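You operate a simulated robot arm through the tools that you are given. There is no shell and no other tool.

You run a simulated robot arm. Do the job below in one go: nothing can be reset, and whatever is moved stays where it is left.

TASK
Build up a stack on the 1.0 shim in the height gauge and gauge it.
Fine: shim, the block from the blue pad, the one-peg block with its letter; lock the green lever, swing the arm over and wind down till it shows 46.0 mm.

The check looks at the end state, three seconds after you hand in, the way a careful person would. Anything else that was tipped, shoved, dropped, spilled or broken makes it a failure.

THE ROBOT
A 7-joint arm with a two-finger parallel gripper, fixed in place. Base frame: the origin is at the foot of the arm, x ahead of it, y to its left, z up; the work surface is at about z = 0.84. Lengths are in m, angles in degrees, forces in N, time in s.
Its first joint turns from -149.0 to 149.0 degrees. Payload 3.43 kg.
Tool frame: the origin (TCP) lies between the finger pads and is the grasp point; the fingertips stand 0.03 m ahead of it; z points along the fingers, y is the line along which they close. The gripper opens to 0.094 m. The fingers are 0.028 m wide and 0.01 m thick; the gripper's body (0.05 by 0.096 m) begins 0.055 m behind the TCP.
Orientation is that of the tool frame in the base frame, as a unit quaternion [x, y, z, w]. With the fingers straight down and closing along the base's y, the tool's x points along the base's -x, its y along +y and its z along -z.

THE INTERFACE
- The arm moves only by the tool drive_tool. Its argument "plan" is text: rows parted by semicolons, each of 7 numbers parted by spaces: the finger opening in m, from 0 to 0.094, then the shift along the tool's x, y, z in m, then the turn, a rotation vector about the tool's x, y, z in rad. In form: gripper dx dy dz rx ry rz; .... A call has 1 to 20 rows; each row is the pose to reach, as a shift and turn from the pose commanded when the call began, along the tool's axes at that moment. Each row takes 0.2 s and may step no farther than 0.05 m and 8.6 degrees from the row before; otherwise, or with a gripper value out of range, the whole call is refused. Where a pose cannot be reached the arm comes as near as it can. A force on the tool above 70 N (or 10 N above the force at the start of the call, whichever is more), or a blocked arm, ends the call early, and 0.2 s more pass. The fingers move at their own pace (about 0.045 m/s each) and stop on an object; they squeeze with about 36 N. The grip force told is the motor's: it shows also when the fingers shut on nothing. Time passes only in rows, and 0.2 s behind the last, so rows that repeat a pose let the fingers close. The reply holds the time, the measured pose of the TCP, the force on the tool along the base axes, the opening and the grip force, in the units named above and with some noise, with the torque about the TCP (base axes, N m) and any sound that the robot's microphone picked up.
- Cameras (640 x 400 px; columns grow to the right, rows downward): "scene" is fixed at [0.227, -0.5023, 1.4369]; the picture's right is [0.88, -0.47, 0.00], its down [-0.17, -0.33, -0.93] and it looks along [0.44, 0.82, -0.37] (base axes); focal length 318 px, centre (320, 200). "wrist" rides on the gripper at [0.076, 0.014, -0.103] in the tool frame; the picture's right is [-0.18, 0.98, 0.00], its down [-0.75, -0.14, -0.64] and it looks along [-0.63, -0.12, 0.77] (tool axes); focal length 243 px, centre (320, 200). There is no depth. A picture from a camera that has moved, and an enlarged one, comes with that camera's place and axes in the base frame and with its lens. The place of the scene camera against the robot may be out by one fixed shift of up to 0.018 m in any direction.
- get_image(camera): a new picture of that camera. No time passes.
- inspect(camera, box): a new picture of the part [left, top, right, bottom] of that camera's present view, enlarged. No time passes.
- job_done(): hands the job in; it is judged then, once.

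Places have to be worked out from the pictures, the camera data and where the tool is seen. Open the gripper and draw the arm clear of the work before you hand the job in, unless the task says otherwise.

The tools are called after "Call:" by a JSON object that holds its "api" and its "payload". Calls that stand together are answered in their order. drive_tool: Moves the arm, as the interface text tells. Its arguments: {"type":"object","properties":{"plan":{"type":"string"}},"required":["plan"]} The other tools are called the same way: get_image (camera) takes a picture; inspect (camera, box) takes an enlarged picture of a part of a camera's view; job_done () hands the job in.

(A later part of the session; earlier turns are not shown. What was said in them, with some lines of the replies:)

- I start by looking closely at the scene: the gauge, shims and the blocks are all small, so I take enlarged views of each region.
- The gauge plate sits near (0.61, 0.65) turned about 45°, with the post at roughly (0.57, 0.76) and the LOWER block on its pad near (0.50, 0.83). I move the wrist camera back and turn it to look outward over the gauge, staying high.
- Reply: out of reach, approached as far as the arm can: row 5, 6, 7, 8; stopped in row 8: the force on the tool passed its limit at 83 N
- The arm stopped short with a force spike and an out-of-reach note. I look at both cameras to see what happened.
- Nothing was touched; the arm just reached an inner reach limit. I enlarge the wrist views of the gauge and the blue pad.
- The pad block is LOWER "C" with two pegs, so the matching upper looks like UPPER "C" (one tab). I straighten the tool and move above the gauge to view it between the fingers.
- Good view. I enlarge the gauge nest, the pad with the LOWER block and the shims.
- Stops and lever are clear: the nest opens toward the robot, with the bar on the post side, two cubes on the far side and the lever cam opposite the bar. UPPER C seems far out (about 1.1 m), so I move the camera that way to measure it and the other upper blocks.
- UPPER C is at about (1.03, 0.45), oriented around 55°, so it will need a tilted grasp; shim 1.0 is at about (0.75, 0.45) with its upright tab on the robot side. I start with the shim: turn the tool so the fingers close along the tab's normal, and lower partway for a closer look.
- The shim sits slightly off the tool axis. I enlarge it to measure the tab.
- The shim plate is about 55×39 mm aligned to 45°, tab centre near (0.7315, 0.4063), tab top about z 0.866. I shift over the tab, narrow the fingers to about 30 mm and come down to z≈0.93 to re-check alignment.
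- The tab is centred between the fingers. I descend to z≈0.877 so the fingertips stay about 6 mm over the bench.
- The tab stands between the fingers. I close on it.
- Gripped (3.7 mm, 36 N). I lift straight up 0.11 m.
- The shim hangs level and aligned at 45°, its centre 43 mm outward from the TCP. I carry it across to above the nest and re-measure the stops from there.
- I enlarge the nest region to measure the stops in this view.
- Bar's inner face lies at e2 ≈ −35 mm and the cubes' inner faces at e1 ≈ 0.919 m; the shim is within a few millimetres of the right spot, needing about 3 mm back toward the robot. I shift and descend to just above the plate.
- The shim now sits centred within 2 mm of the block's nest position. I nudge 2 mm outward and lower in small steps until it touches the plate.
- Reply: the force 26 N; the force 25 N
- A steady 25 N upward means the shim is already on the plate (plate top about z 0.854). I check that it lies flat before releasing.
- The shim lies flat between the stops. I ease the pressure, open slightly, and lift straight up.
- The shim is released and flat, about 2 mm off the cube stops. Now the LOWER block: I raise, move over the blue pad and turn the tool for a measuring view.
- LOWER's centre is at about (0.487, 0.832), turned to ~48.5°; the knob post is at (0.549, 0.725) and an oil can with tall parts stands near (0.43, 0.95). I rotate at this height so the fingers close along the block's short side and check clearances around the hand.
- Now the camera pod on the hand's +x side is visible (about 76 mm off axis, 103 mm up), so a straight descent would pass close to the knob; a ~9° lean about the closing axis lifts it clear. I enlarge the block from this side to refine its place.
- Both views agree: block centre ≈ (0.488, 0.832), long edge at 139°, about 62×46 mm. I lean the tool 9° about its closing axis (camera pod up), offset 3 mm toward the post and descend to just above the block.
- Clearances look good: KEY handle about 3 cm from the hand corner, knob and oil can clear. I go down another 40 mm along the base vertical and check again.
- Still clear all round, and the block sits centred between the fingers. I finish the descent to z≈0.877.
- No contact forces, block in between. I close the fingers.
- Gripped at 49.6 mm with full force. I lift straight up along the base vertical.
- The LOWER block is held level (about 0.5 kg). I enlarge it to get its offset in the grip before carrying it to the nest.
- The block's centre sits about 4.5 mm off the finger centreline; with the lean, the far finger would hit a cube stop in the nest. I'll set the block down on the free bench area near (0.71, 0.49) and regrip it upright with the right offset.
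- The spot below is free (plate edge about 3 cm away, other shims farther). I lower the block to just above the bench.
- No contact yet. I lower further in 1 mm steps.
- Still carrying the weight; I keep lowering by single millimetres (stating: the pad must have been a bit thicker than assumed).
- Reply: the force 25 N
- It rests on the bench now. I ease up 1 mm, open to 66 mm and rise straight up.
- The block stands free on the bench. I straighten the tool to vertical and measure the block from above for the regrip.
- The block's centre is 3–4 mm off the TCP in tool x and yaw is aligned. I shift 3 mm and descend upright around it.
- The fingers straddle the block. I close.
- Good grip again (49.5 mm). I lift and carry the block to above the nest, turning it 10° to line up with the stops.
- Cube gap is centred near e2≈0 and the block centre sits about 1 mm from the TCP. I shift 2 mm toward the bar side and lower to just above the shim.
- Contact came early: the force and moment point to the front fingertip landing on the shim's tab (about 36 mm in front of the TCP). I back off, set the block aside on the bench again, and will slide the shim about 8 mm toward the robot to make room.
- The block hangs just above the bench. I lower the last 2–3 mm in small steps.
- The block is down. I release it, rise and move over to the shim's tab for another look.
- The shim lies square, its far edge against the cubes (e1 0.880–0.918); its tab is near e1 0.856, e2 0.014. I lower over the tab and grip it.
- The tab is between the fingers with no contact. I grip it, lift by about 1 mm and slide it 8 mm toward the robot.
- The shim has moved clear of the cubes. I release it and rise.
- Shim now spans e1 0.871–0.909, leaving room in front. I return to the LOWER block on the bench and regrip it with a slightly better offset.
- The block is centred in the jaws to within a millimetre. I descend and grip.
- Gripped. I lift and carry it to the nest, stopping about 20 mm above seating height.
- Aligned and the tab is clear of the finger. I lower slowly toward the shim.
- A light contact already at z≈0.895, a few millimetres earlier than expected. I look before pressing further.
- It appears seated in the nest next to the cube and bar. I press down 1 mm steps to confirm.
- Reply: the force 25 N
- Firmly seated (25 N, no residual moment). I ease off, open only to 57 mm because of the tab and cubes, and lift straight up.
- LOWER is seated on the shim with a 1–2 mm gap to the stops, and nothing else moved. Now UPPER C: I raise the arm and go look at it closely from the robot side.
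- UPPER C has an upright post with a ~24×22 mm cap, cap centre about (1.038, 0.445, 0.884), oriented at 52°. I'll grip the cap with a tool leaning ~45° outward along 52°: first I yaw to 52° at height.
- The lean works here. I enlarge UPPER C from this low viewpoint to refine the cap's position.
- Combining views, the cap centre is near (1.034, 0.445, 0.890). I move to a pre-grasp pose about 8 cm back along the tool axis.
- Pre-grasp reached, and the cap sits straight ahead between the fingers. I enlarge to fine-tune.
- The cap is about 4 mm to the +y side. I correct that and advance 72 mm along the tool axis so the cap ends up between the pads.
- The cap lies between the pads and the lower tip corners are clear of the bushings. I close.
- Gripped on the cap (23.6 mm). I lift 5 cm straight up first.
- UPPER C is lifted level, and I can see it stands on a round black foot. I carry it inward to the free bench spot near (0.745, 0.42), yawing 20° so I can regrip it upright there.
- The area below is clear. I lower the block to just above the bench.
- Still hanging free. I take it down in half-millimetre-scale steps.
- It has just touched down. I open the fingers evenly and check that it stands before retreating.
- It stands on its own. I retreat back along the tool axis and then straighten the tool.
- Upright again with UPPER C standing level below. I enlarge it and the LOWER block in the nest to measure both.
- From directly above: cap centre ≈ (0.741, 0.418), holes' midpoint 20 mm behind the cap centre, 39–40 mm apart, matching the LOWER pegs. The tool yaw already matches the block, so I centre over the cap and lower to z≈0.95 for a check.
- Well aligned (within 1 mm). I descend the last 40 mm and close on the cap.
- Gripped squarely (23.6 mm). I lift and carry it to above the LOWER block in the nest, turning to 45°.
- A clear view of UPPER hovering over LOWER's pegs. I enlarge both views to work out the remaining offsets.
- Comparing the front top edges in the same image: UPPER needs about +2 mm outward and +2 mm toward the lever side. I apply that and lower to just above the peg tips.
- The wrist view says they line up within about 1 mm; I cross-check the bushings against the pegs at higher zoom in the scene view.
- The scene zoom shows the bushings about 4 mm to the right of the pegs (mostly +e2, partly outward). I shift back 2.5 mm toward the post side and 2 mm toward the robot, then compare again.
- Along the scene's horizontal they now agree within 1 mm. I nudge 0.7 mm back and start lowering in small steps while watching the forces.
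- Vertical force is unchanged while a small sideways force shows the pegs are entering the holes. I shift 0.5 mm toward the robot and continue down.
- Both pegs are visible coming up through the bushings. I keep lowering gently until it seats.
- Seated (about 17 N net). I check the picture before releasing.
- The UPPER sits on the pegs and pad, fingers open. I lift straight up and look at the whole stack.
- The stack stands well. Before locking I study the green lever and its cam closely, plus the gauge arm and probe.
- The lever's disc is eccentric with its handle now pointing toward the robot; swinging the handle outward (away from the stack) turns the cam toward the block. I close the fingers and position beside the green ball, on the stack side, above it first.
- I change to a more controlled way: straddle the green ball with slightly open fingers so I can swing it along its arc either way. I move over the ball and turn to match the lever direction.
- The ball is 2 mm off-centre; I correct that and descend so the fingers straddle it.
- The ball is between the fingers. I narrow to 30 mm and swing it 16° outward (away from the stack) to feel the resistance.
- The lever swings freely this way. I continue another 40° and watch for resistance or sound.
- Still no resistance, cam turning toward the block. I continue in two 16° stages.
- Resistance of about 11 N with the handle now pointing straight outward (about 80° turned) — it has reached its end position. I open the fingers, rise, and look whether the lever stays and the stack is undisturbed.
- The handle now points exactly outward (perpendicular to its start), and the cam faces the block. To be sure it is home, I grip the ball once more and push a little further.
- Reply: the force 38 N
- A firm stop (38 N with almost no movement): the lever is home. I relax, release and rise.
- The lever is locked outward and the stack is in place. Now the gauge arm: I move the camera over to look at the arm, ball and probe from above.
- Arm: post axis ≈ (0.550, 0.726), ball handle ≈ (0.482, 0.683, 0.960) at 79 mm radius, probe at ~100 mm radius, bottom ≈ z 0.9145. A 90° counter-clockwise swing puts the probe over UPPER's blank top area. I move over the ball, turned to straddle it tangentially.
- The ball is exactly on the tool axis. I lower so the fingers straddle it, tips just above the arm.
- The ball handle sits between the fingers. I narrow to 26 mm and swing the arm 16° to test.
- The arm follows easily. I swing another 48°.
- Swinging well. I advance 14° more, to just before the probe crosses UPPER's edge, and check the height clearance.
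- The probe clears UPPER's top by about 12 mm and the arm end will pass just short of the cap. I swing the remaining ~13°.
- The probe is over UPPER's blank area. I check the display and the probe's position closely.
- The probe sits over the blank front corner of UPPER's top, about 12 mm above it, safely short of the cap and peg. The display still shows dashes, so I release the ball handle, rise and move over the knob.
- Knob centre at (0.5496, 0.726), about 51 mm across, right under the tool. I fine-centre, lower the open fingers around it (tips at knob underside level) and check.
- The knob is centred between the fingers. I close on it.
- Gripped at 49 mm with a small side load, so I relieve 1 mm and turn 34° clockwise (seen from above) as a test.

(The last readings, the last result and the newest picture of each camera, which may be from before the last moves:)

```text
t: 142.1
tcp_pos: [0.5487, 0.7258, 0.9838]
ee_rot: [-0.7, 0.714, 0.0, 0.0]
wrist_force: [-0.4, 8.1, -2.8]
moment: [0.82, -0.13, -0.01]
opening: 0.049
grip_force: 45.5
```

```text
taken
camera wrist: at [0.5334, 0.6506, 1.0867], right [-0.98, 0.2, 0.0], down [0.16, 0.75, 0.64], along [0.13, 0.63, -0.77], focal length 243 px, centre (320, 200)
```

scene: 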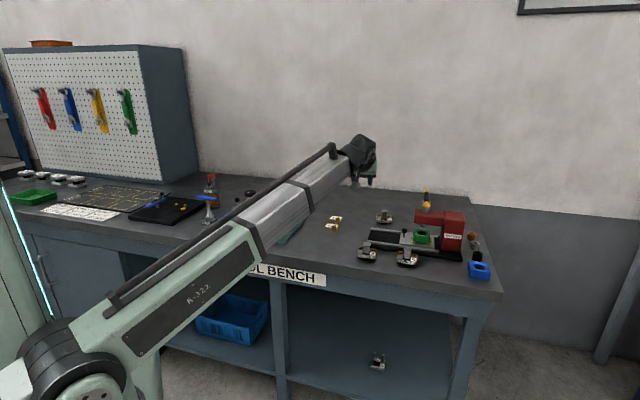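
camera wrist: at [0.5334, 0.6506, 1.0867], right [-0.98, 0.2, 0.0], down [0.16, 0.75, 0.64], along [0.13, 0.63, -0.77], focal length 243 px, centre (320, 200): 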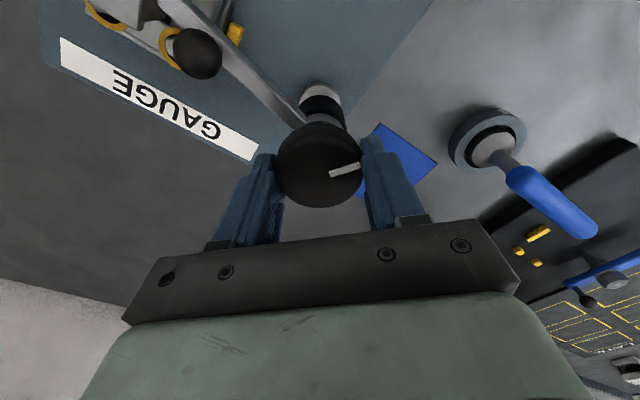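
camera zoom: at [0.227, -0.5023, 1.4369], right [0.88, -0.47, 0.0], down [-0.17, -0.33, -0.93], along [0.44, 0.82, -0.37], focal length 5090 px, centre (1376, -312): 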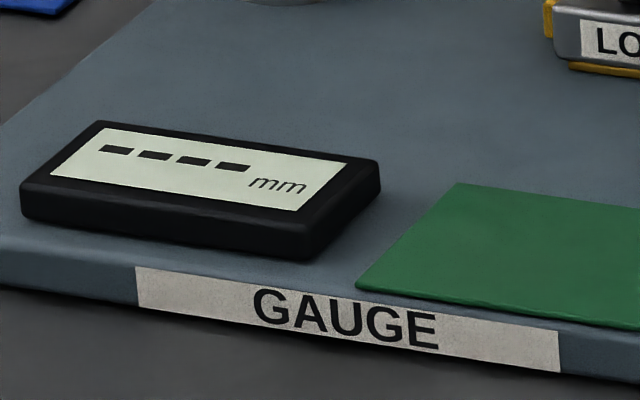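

The knob turned with the fingers and the arm has visibly lowered — clockwise is down. I zoom in to measure how much.

Call:
{"api": "inspect", "payload": {"camera": "scene", "box": [240, 185, 300, 225]}}

Call:
{"api": "inspect", "payload": {"camera": "scene", "box": [265, 195, 297, 220]}}

```text
10.00 times, centred on (270, 205) of scene
camera zoom: at [0.227, -0.5023, 1.4369], right [0.88, -0.47, 0.0], down [-0.17, -0.33, -0.93], along [0.44, 0.82, -0.37], focal length 3181 px, centre (820, 150)
```

zoom: 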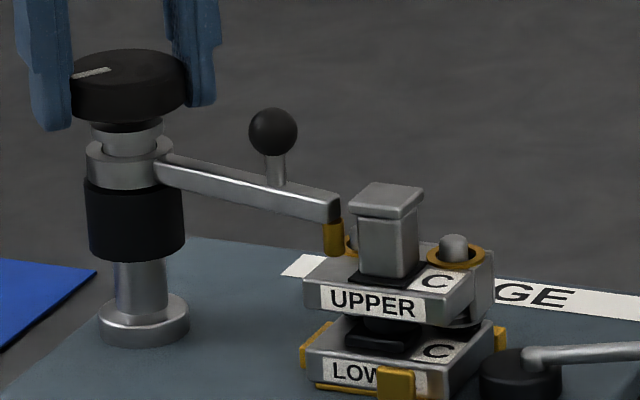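

```text
16.00 times, centred on (281, 208) of scene
camera zoom: at [0.227, -0.5023, 1.4369], right [0.88, -0.47, 0.0], down [-0.17, -0.33, -0.93], along [0.44, 0.82, -0.37], focal length 5090 px, centre (944, 80)
```

zoom: 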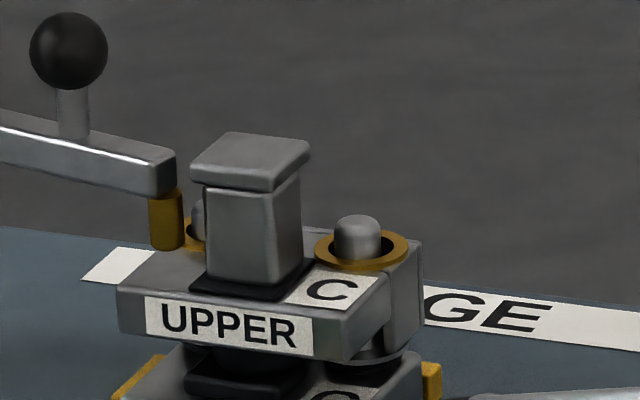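

34° lowered the arm by about 3.7 mm (≈0.108 mm per degree); roughly 8 mm remain to UPPER's top. The display still has dashes; I wind another 46° and look again.

Call:
{"api": "drive_tool", "payload": {"plan": "0.03 0 0 0 0 0 0.1; 0.03 0 0 0 0 0 0.2; 0.03 0 0 0 0 0 0.3; 0.03 0 0 0 0 0 0.4; 0.03 0 0 0 0 0 0.5; 0.03 0 0 0 0 0 0.6; 0.03 0 0 0 0 0 0.7; 0.03 0 0 0 0 0 0.8; 0.03 0 0 0 0 0 0.8"}}

Call:
{"api": "inspect", "payload": {"camera": "scene", "box": [265, 195, 297, 220]}}

Call:
{"api": "inspect", "payload": {"camera": "scene", "box": [225, 165, 305, 245]}}

```text
t: 144.1
tcp_pos: [0.5484, 0.7262, 0.9828]
ee_rot: [-0.366, 0.931, -0.001, 0.001]
wrist_force: [12.8, 12.4, 4.5]
moment: [0.16, -0.18, -0.01]
opening: 0.0492
grip_force: 44.6
```

```text
16.00 times, centred on (281, 208) of scene
camera zoom: at [0.227, -0.5023, 1.4369], right [0.88, -0.47, 0.0], down [-0.17, -0.33, -0.93], along [0.44, 0.82, -0.37], focal length 5090 px, centre (944, 80)
```

zoom: 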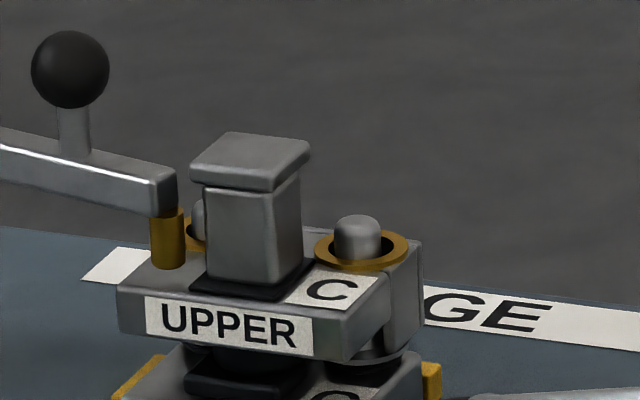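

```text
5.00 times, centred on (265, 205) of scene
camera zoom: at [0.227, -0.5023, 1.4369], right [0.88, -0.47, 0.0], down [-0.17, -0.33, -0.93], along [0.44, 0.82, -0.37], focal length 1591 px, centre (595, 175)
```

zoom: 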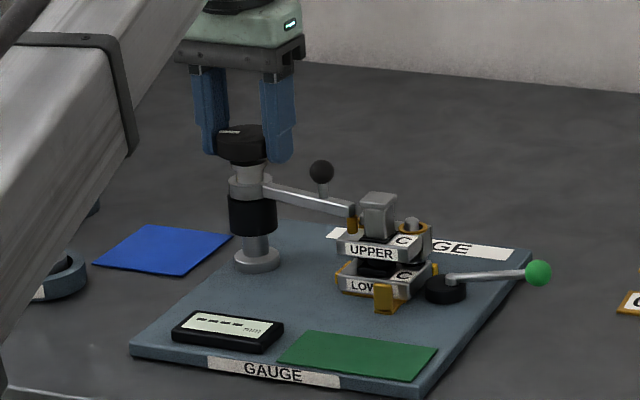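

Call:
{"api": "inspect", "payload": {"camera": "scene", "box": [236, 222, 272, 242]}}

Call:
{"api": "get_image", "payload": {"camera": "wrist"}}

```text
16.00 times, centred on (254, 232) of scene
camera zoom: at [0.227, -0.5023, 1.4369], right [0.88, -0.47, 0.0], down [-0.17, -0.33, -0.93], along [0.44, 0.82, -0.37], focal length 5090 px, centre (1376, -312)
```

zoom: 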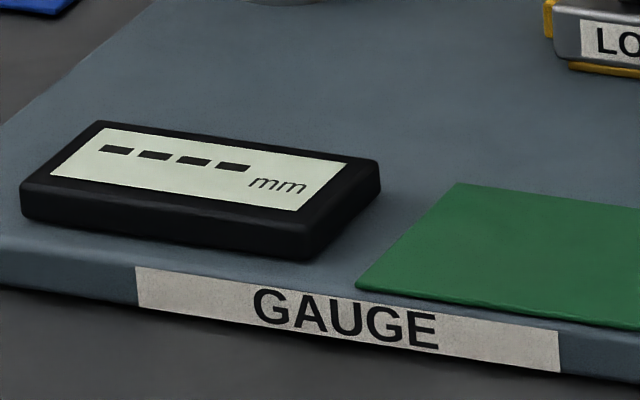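

```text
taken
camera wrist: at [0.4844, 0.6846, 1.0866], right [-0.54, 0.84, 0.0], down [0.65, 0.41, 0.64], along [0.54, 0.34, -0.77], focal length 243 px, centre (320, 200)
```

wrist: 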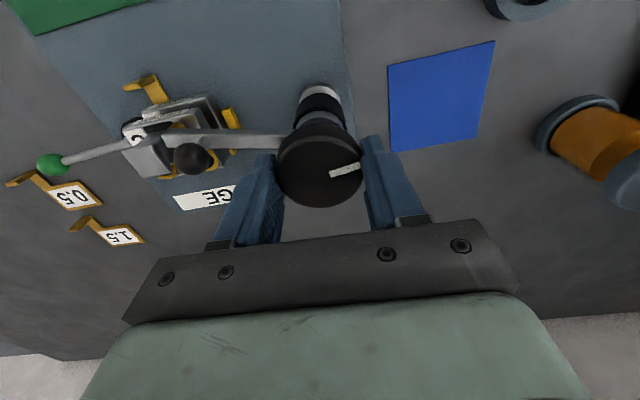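

Still dashes with the probe 2–3 mm above the surface. I wind on in ~12° steps, watching torque and display.

Call:
{"api": "drive_tool", "payload": {"plan": "0.03 0 0 0 0 0 0.07; 0.03 0 0 0 0 0 0.14; 0.03 0 0 0 0 0 0.21; 0.03 0 0 0 0 0 0.21"}}

Call:
{"api": "inspect", "payload": {"camera": "scene", "box": [236, 222, 272, 242]}}

Call:
{"api": "inspect", "payload": {"camera": "scene", "box": [265, 195, 297, 220]}}

```text
t: 145.1
tcp_pos: [0.5477, 0.7253, 0.9826]
ee_rot: [-0.268, 0.963, 0.0, 0.001]
wrist_force: [20.3, 9.1, 6.1]
moment: [-0.12, -0.08, 0.02]
opening: 0.0493
grip_force: 45.1
```

```text
16.00 times, centred on (254, 232) of scene
camera zoom: at [0.227, -0.5023, 1.4369], right [0.88, -0.47, 0.0], down [-0.17, -0.33, -0.93], along [0.44, 0.82, -0.37], focal length 5090 px, centre (1376, -312)
```

zoom: 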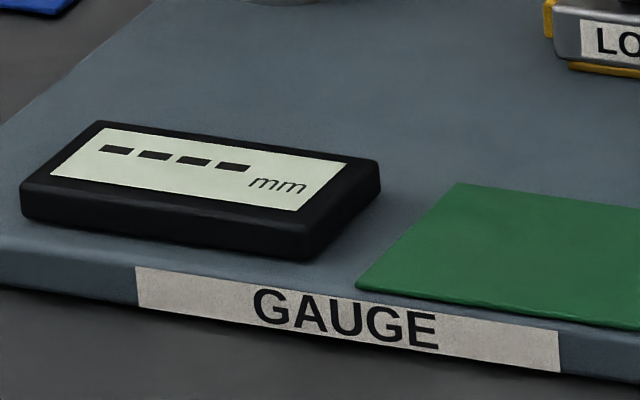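

```text
16.00 times, centred on (281, 208) of scene
camera zoom: at [0.227, -0.5023, 1.4369], right [0.88, -0.47, 0.0], down [-0.17, -0.33, -0.93], along [0.44, 0.82, -0.37], focal length 5090 px, centre (944, 80)
```

zoom: 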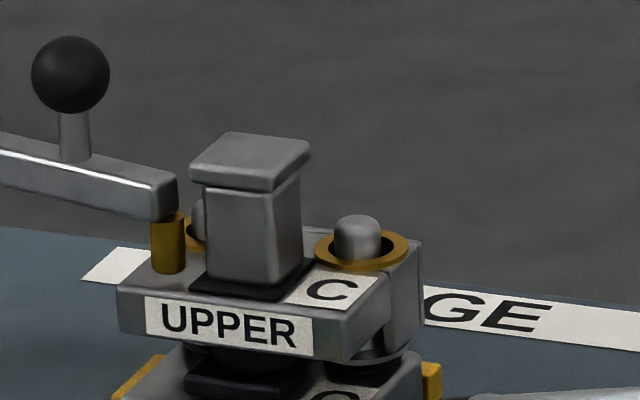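

Nearly touching now. I relieve the side load by 2 mm and wind a few degrees more.

Call:
{"api": "drive_tool", "payload": {"plan": "0.03 -0.002 0 0 0 0 0; 0.03 -0.002 0 0 0 0 0.05; 0.03 -0.002 0 0 0 0 0.1; 0.03 -0.002 0 0 0 0 0.1"}}

Call:
{"api": "inspect", "payload": {"camera": "scene", "box": [236, 222, 272, 242]}}

Call:
{"api": "inspect", "payload": {"camera": "scene", "box": [265, 195, 297, 220]}}

```text
t: 146.1
tcp_pos: [0.5489, 0.725, 0.9823]
ee_rot: [-0.22, 0.976, 0.0, -0.002]
wrist_force: [2.0, -5.1, 9.7]
moment: [0.25, -0.51, 0.0]
opening: 0.0491
grip_force: 44.8
```

```text
16.00 times, centred on (254, 232) of scene
camera zoom: at [0.227, -0.5023, 1.4369], right [0.88, -0.47, 0.0], down [-0.17, -0.33, -0.93], along [0.44, 0.82, -0.37], focal length 5090 px, centre (1376, -312)
```

zoom: 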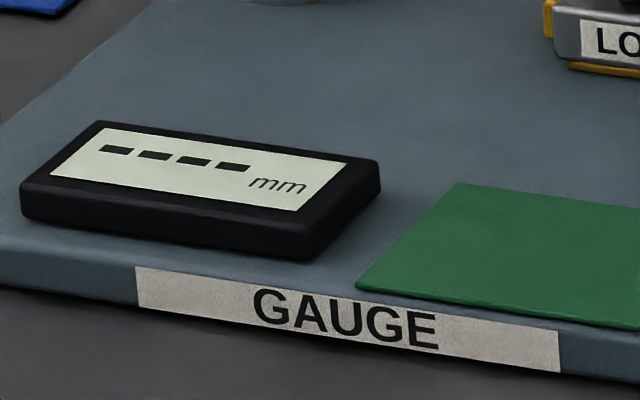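

```text
16.00 times, centred on (281, 208) of scene
camera zoom: at [0.227, -0.5023, 1.4369], right [0.88, -0.47, 0.0], down [-0.17, -0.33, -0.93], along [0.44, 0.82, -0.37], focal length 5090 px, centre (944, 80)
```

zoom: 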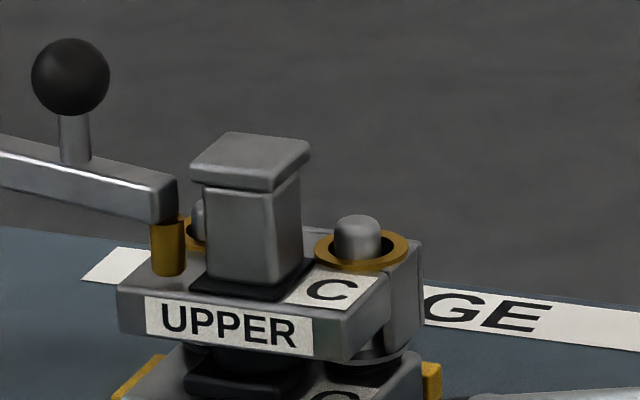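

Still moving freely. I continue in small increments, watching for the probe to stop or the display to light.

Call:
{"api": "drive_tool", "payload": {"plan": "0.03 0 0 0 0 0 0.05; 0.03 0 0 0 0 0 0.1; 0.03 0 0 0 0 0 0.1"}}

Call:
{"api": "inspect", "payload": {"camera": "scene", "box": [225, 190, 305, 245]}}

Call:
{"api": "inspect", "payload": {"camera": "scene", "box": [265, 195, 297, 220]}}

```text
t: 146.9
tcp_pos: [0.548, 0.7254, 0.9829]
ee_rot: [-0.17, 0.985, -0.001, -0.001]
wrist_force: [-4.4, -9.1, 11.5]
moment: [-0.38, 0.37, -0.02]
opening: 0.049
grip_force: 45.1
```

```text
7.27 times, centred on (265, 218) of scene
camera zoom: at [0.227, -0.5023, 1.4369], right [0.88, -0.47, 0.0], down [-0.17, -0.33, -0.93], along [0.44, 0.82, -0.37], focal length 2314 px, centre (720, 73)
```

zoom: 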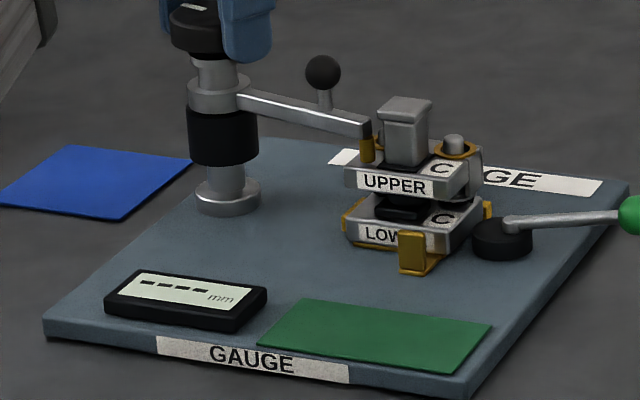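

```text
16.00 times, centred on (281, 208) of scene
camera zoom: at [0.227, -0.5023, 1.4369], right [0.88, -0.47, 0.0], down [-0.17, -0.33, -0.93], along [0.44, 0.82, -0.37], focal length 5090 px, centre (944, 80)
```

zoom: 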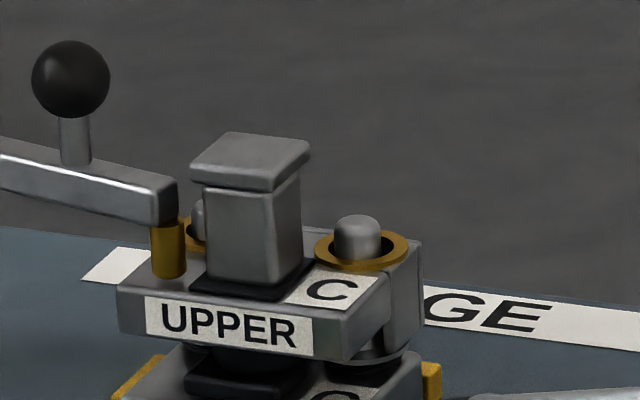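

Call:
{"api": "drive_tool", "payload": {"plan": "0.03 0 0 0 0 0 0.05; 0.03 0 0 0 0 0 0.1; 0.03 0 0 0 0 0 0.1"}}

Call:
{"api": "inspect", "payload": {"camera": "scene", "box": [225, 190, 305, 245]}}

Call:
{"api": "inspect", "payload": {"camera": "scene", "box": [265, 195, 297, 220]}}

```text
t: 147.7
tcp_pos: [0.5485, 0.7245, 0.9833]
ee_rot: [-0.121, 0.993, -0.001, 0.0]
wrist_force: [-5.8, -14.9, 7.5]
moment: [-0.38, 0.94, 0.01]
opening: 0.0492
grip_force: 44.8
```

```text
7.27 times, centred on (265, 218) of scene
camera zoom: at [0.227, -0.5023, 1.4369], right [0.88, -0.47, 0.0], down [-0.17, -0.33, -0.93], along [0.44, 0.82, -0.37], focal length 2314 px, centre (720, 73)
```

zoom: 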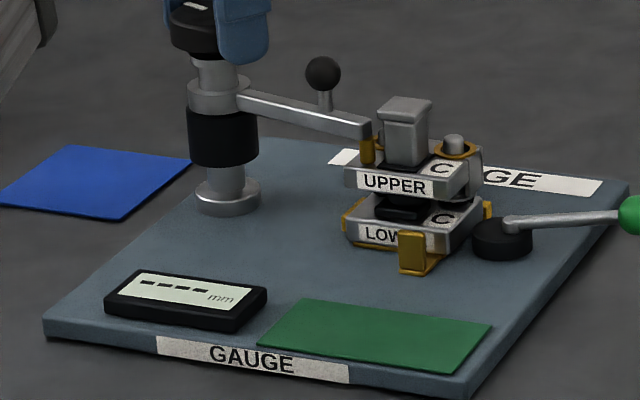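

```text
16.00 times, centred on (281, 208) of scene
camera zoom: at [0.227, -0.5023, 1.4369], right [0.88, -0.47, 0.0], down [-0.17, -0.33, -0.93], along [0.44, 0.82, -0.37], focal length 5090 px, centre (944, 80)
```

zoom: 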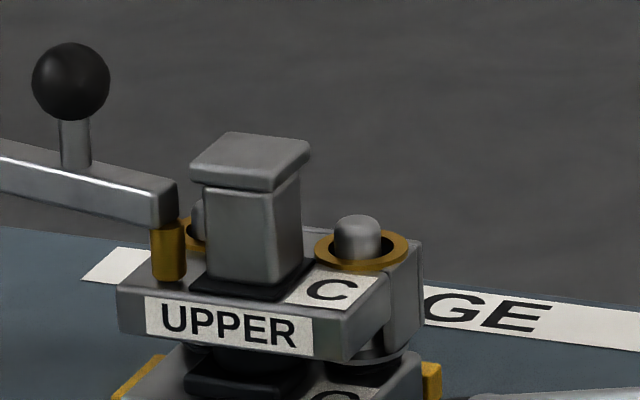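

Call:
{"api": "get_image", "payload": {"camera": "wrist"}}

Call:
{"api": "inspect", "payload": {"camera": "scene", "box": [268, 204, 284, 216]}}

```text
taken
camera wrist: at [0.4728, 0.7213, 1.0867], right [-0.06, 1.0, 0.0], down [0.77, 0.04, 0.64], along [0.64, 0.04, -0.77], focal length 243 px, centre (320, 200)
```

wrist: 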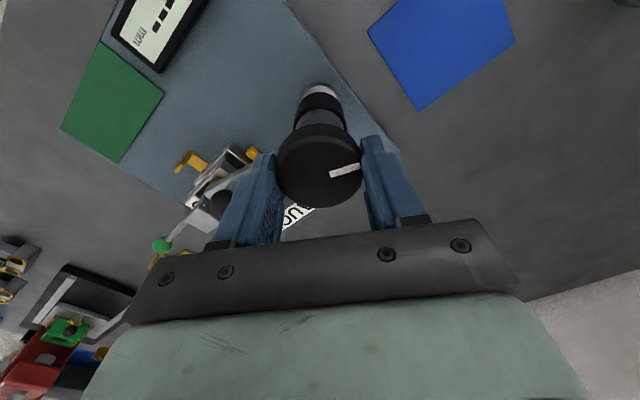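

```text
16.00 times, centred on (276, 210) of scene
camera zoom: at [0.227, -0.5023, 1.4369], right [0.88, -0.47, 0.0], down [-0.17, -0.33, -0.93], along [0.44, 0.82, -0.37], focal length 5090 px, centre (1024, 40)
```

zoom: 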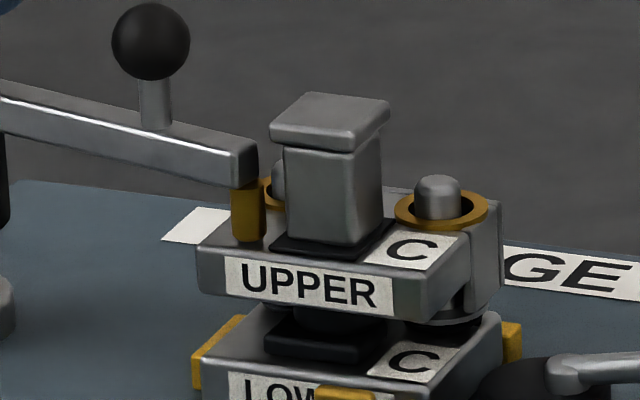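

Call:
{"api": "drive_tool", "payload": {"plan": "0.03 0 0 0 0 0 0.05; 0.03 0 0 0 0 0 0.1; 0.03 0 0 0 0 0 0.1"}}

Call:
{"api": "inspect", "payload": {"camera": "scene", "box": [225, 190, 305, 245]}}

Call:
{"api": "inspect", "payload": {"camera": "scene", "box": [268, 204, 284, 216]}}

```text
t: 148.5
tcp_pos: [0.5504, 0.7255, 0.9813]
ee_rot: [-0.072, 0.997, -0.001, 0.0]
wrist_force: [-11.5, -13.9, 7.2]
moment: [-0.38, 0.04, 0.0]
opening: 0.049
grip_force: 44.8
```

```text
7.27 times, centred on (265, 218) of scene
camera zoom: at [0.227, -0.5023, 1.4369], right [0.88, -0.47, 0.0], down [-0.17, -0.33, -0.93], along [0.44, 0.82, -0.37], focal length 2314 px, centre (720, 73)
```

zoom: 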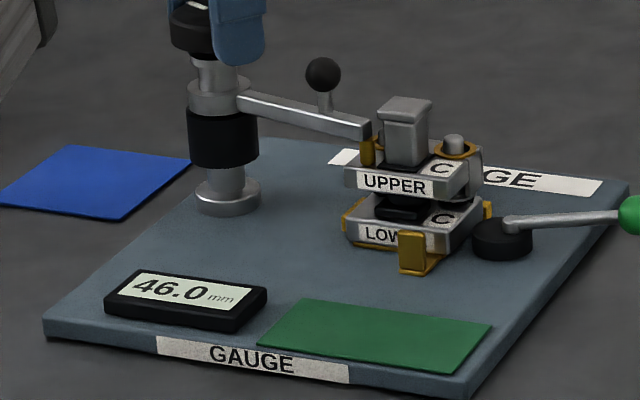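

```text
16.00 times, centred on (276, 210) of scene
camera zoom: at [0.227, -0.5023, 1.4369], right [0.88, -0.47, 0.0], down [-0.17, -0.33, -0.93], along [0.44, 0.82, -0.37], focal length 5090 px, centre (1024, 40)
```

zoom: 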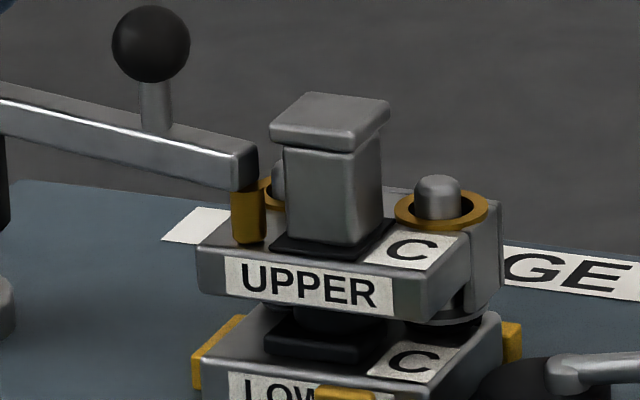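

The display lit up. I zoom in to confirm the reading.

Call:
{"api": "inspect", "payload": {"camera": "scene", "box": [236, 222, 272, 242]}}

```text
16.00 times, centred on (254, 232) of scene
camera zoom: at [0.227, -0.5023, 1.4369], right [0.88, -0.47, 0.0], down [-0.17, -0.33, -0.93], along [0.44, 0.82, -0.37], focal length 5090 px, centre (1376, -312)
```

zoom: 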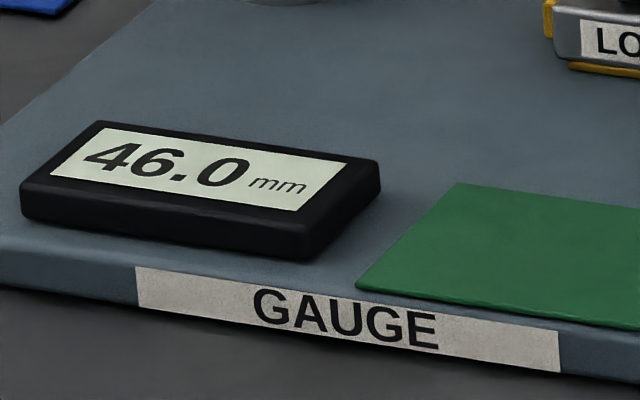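

It reads 46.0 mm. I now open the fingers straight off the knob, without turning it, and re-check the reading.

Call:
{"api": "drive_tool", "payload": {"plan": "0.055 0 0 0 0 0 0; 0.07 0 0 0 0 0 0; 0.075 0 0 0 0 0 0; 0.075 0 0 0 0 0 0"}}

Call:
{"api": "inspect", "payload": {"camera": "scene", "box": [225, 190, 305, 245]}}

```text
t: 149.5
tcp_pos: [0.5498, 0.7265, 0.9812]
ee_rot: [-0.072, 0.997, 0.0, 0.001]
wrist_force: [-0.6, 0.0, 0.0]
moment: [0.0, 0.02, 0.01]
opening: 0.0751
grip_force: 0.0
```

```text
7.27 times, centred on (265, 218) of scene
camera zoom: at [0.227, -0.5023, 1.4369], right [0.88, -0.47, 0.0], down [-0.17, -0.33, -0.93], along [0.44, 0.82, -0.37], focal length 2314 px, centre (720, 73)
```

zoom: 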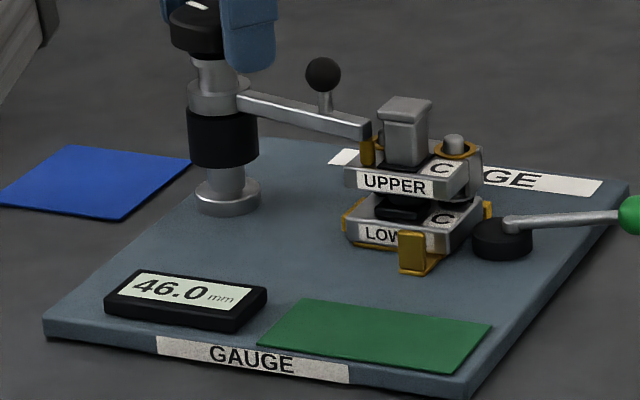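

The reading holds at 46.0 mm. I lift straight up off the knob by 12 cm.

Call:
{"api": "drive_tool", "payload": {"plan": "0.075 0 0 -0.01 0 0 0; 0.075 0 0 -0.03 0 0 0; 0.075 0 0 -0.06 0 0 0; 0.075 0 0 -0.1 0 0 0; 0.075 0 0 -0.14 0 0 0; 0.075 0 0 -0.14 0 0 0"}}

Call:
{"api": "get_image", "payload": {"camera": "wrist"}}

Call:
{"api": "inspect", "payload": {"camera": "scene", "box": [205, 170, 345, 257]}}

```text
t: 150.9
tcp_pos: [0.549, 0.7264, 1.123]
ee_rot: [-0.072, 0.997, 0.0, 0.0]
wrist_force: [-0.2, -0.7, 0.4]
moment: [0.01, 0.0, -0.02]
opening: 0.0751
grip_force: 0.1
```

```text
taken
camera wrist: at [0.4726, 0.7301, 1.2264], right [0.04, 1.0, 0.0], down [0.77, -0.03, 0.64], along [0.64, -0.03, -0.77], focal length 243 px, centre (320, 200)
```

wrist: 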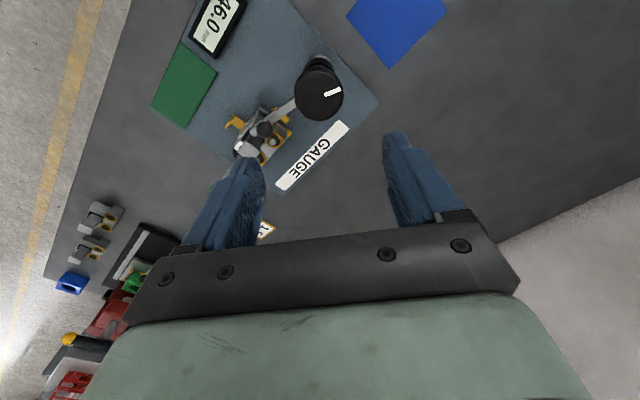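

```text
4.57 times, centred on (275, 214) of scene
camera zoom: at [0.227, -0.5023, 1.4369], right [0.88, -0.47, 0.0], down [-0.17, -0.33, -0.93], along [0.44, 0.82, -0.37], focal length 1454 px, centre (526, 138)
```

zoom: 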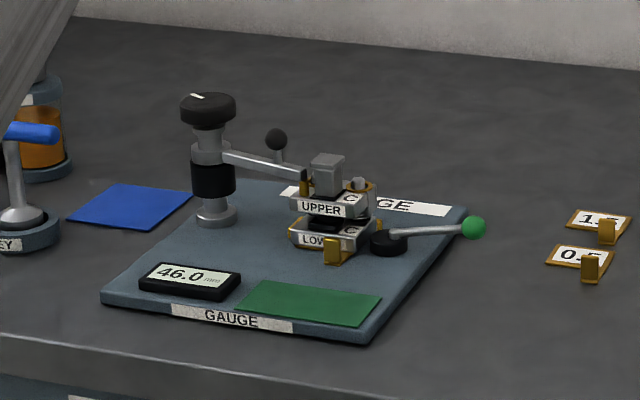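

Everything stands: display 46.0, lever locked, arm over the stack, other items untouched. I withdraw the arm high and to the side, gripper open.

Call:
{"api": "drive_tool", "payload": {"plan": "0.08 0 0 -0.04 0 0 0; 0.08 -0.02 -0.02 -0.07 0 0 0; 0.08 -0.05 -0.05 -0.077 0 0 0; 0.08 -0.08 -0.08 -0.077 0 0 0; 0.08 -0.11 -0.11 -0.077 0 0 0; 0.08 -0.135 -0.135 -0.077 0 0 0; 0.08 -0.151 -0.1494 -0.077 0 0 0; 0.08 -0.151 -0.1494 -0.077 0 0 0"}}

Call:
{"api": "get_image", "payload": {"camera": "scene"}}

Call:
{"api": "inspect", "payload": {"camera": "scene", "box": [225, 185, 345, 255]}}

Call:
{"api": "inspect", "payload": {"camera": "scene", "box": [236, 222, 272, 242]}}

```text
t: 152.7
tcp_pos: [0.718, 0.6007, 1.1972]
ee_rot: [-0.072, 0.997, -0.001, 0.0]
wrist_force: [-0.6, -0.1, 0.5]
moment: [0.02, -0.02, 0.02]
opening: 0.0797
grip_force: 0.1
```

```text
taken
```

scene: 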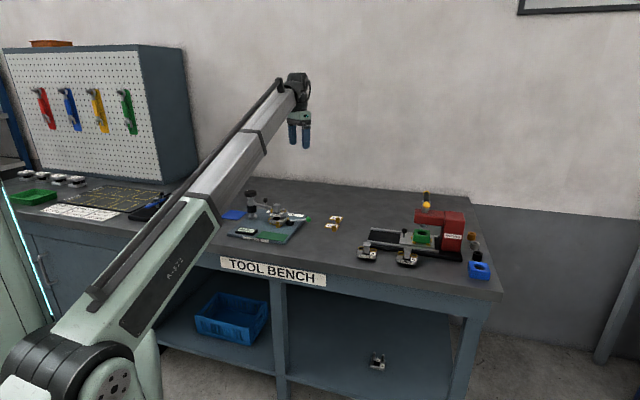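

```text
5.33 times, centred on (285, 220) of scene
camera zoom: at [0.227, -0.5023, 1.4369], right [0.88, -0.47, 0.0], down [-0.17, -0.33, -0.93], along [0.44, 0.82, -0.37], focal length 1697 px, centre (507, 93)
```

zoom: 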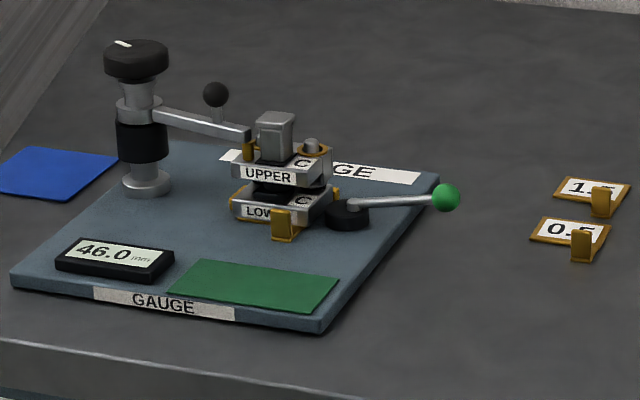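

```text
16.00 times, centred on (254, 232) of scene
camera zoom: at [0.227, -0.5023, 1.4369], right [0.88, -0.47, 0.0], down [-0.17, -0.33, -0.93], along [0.44, 0.82, -0.37], focal length 5090 px, centre (1376, -312)
```

zoom: 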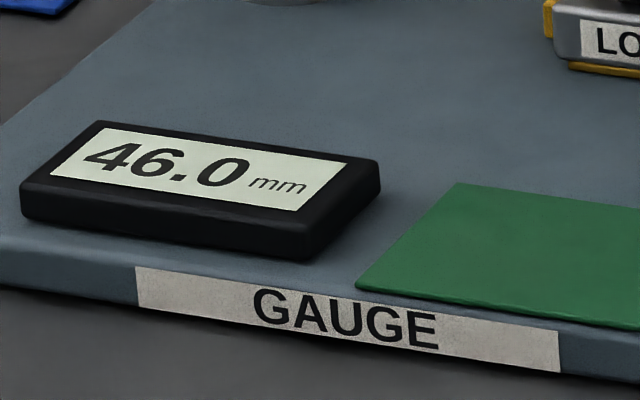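

The stack (1.0 shim, LOWER C, UPPER C) is in the nest and the green lever is locked. The gauge arm is over the stack, the display steadily shows 46.0 mm, and the gripper is open and clear. I hand the job in.

Call:
{"api": "job_done", "payload": {}}

```text
The job is handed in.
```

I built and gauged the stack: the display reads 46.0 mm and held there after I let go of the knob and moved the arm away.

- **Stack:** the 1.0 shim is in the nest with LOWER C from the blue pad on it and UPPER C on top. I took UPPER C as "the one-peg block with its letter", because the block on the blue pad is marked C and UPPER C has the single post. LOWER C sat about 1–2 mm clear of the stops before I locked the lever; I did not re-measure that gap afterwards.
- **Lever:** the green lever is swung outward to its end stop. I pushed again with about 38 N and it barely moved.
- **Gauge arm:** it is swung over the stack with the probe on the blank corner of UPPER C's top face. The display showed dashes until the probe reached that face.

While placing the first block, a fingertip touched the shim's tab. I set LOWER C aside on the bench for a moment, slid the shim about 8 mm toward the robot, and regripped the block. In the final pictures the other shims and blocks are where they started.
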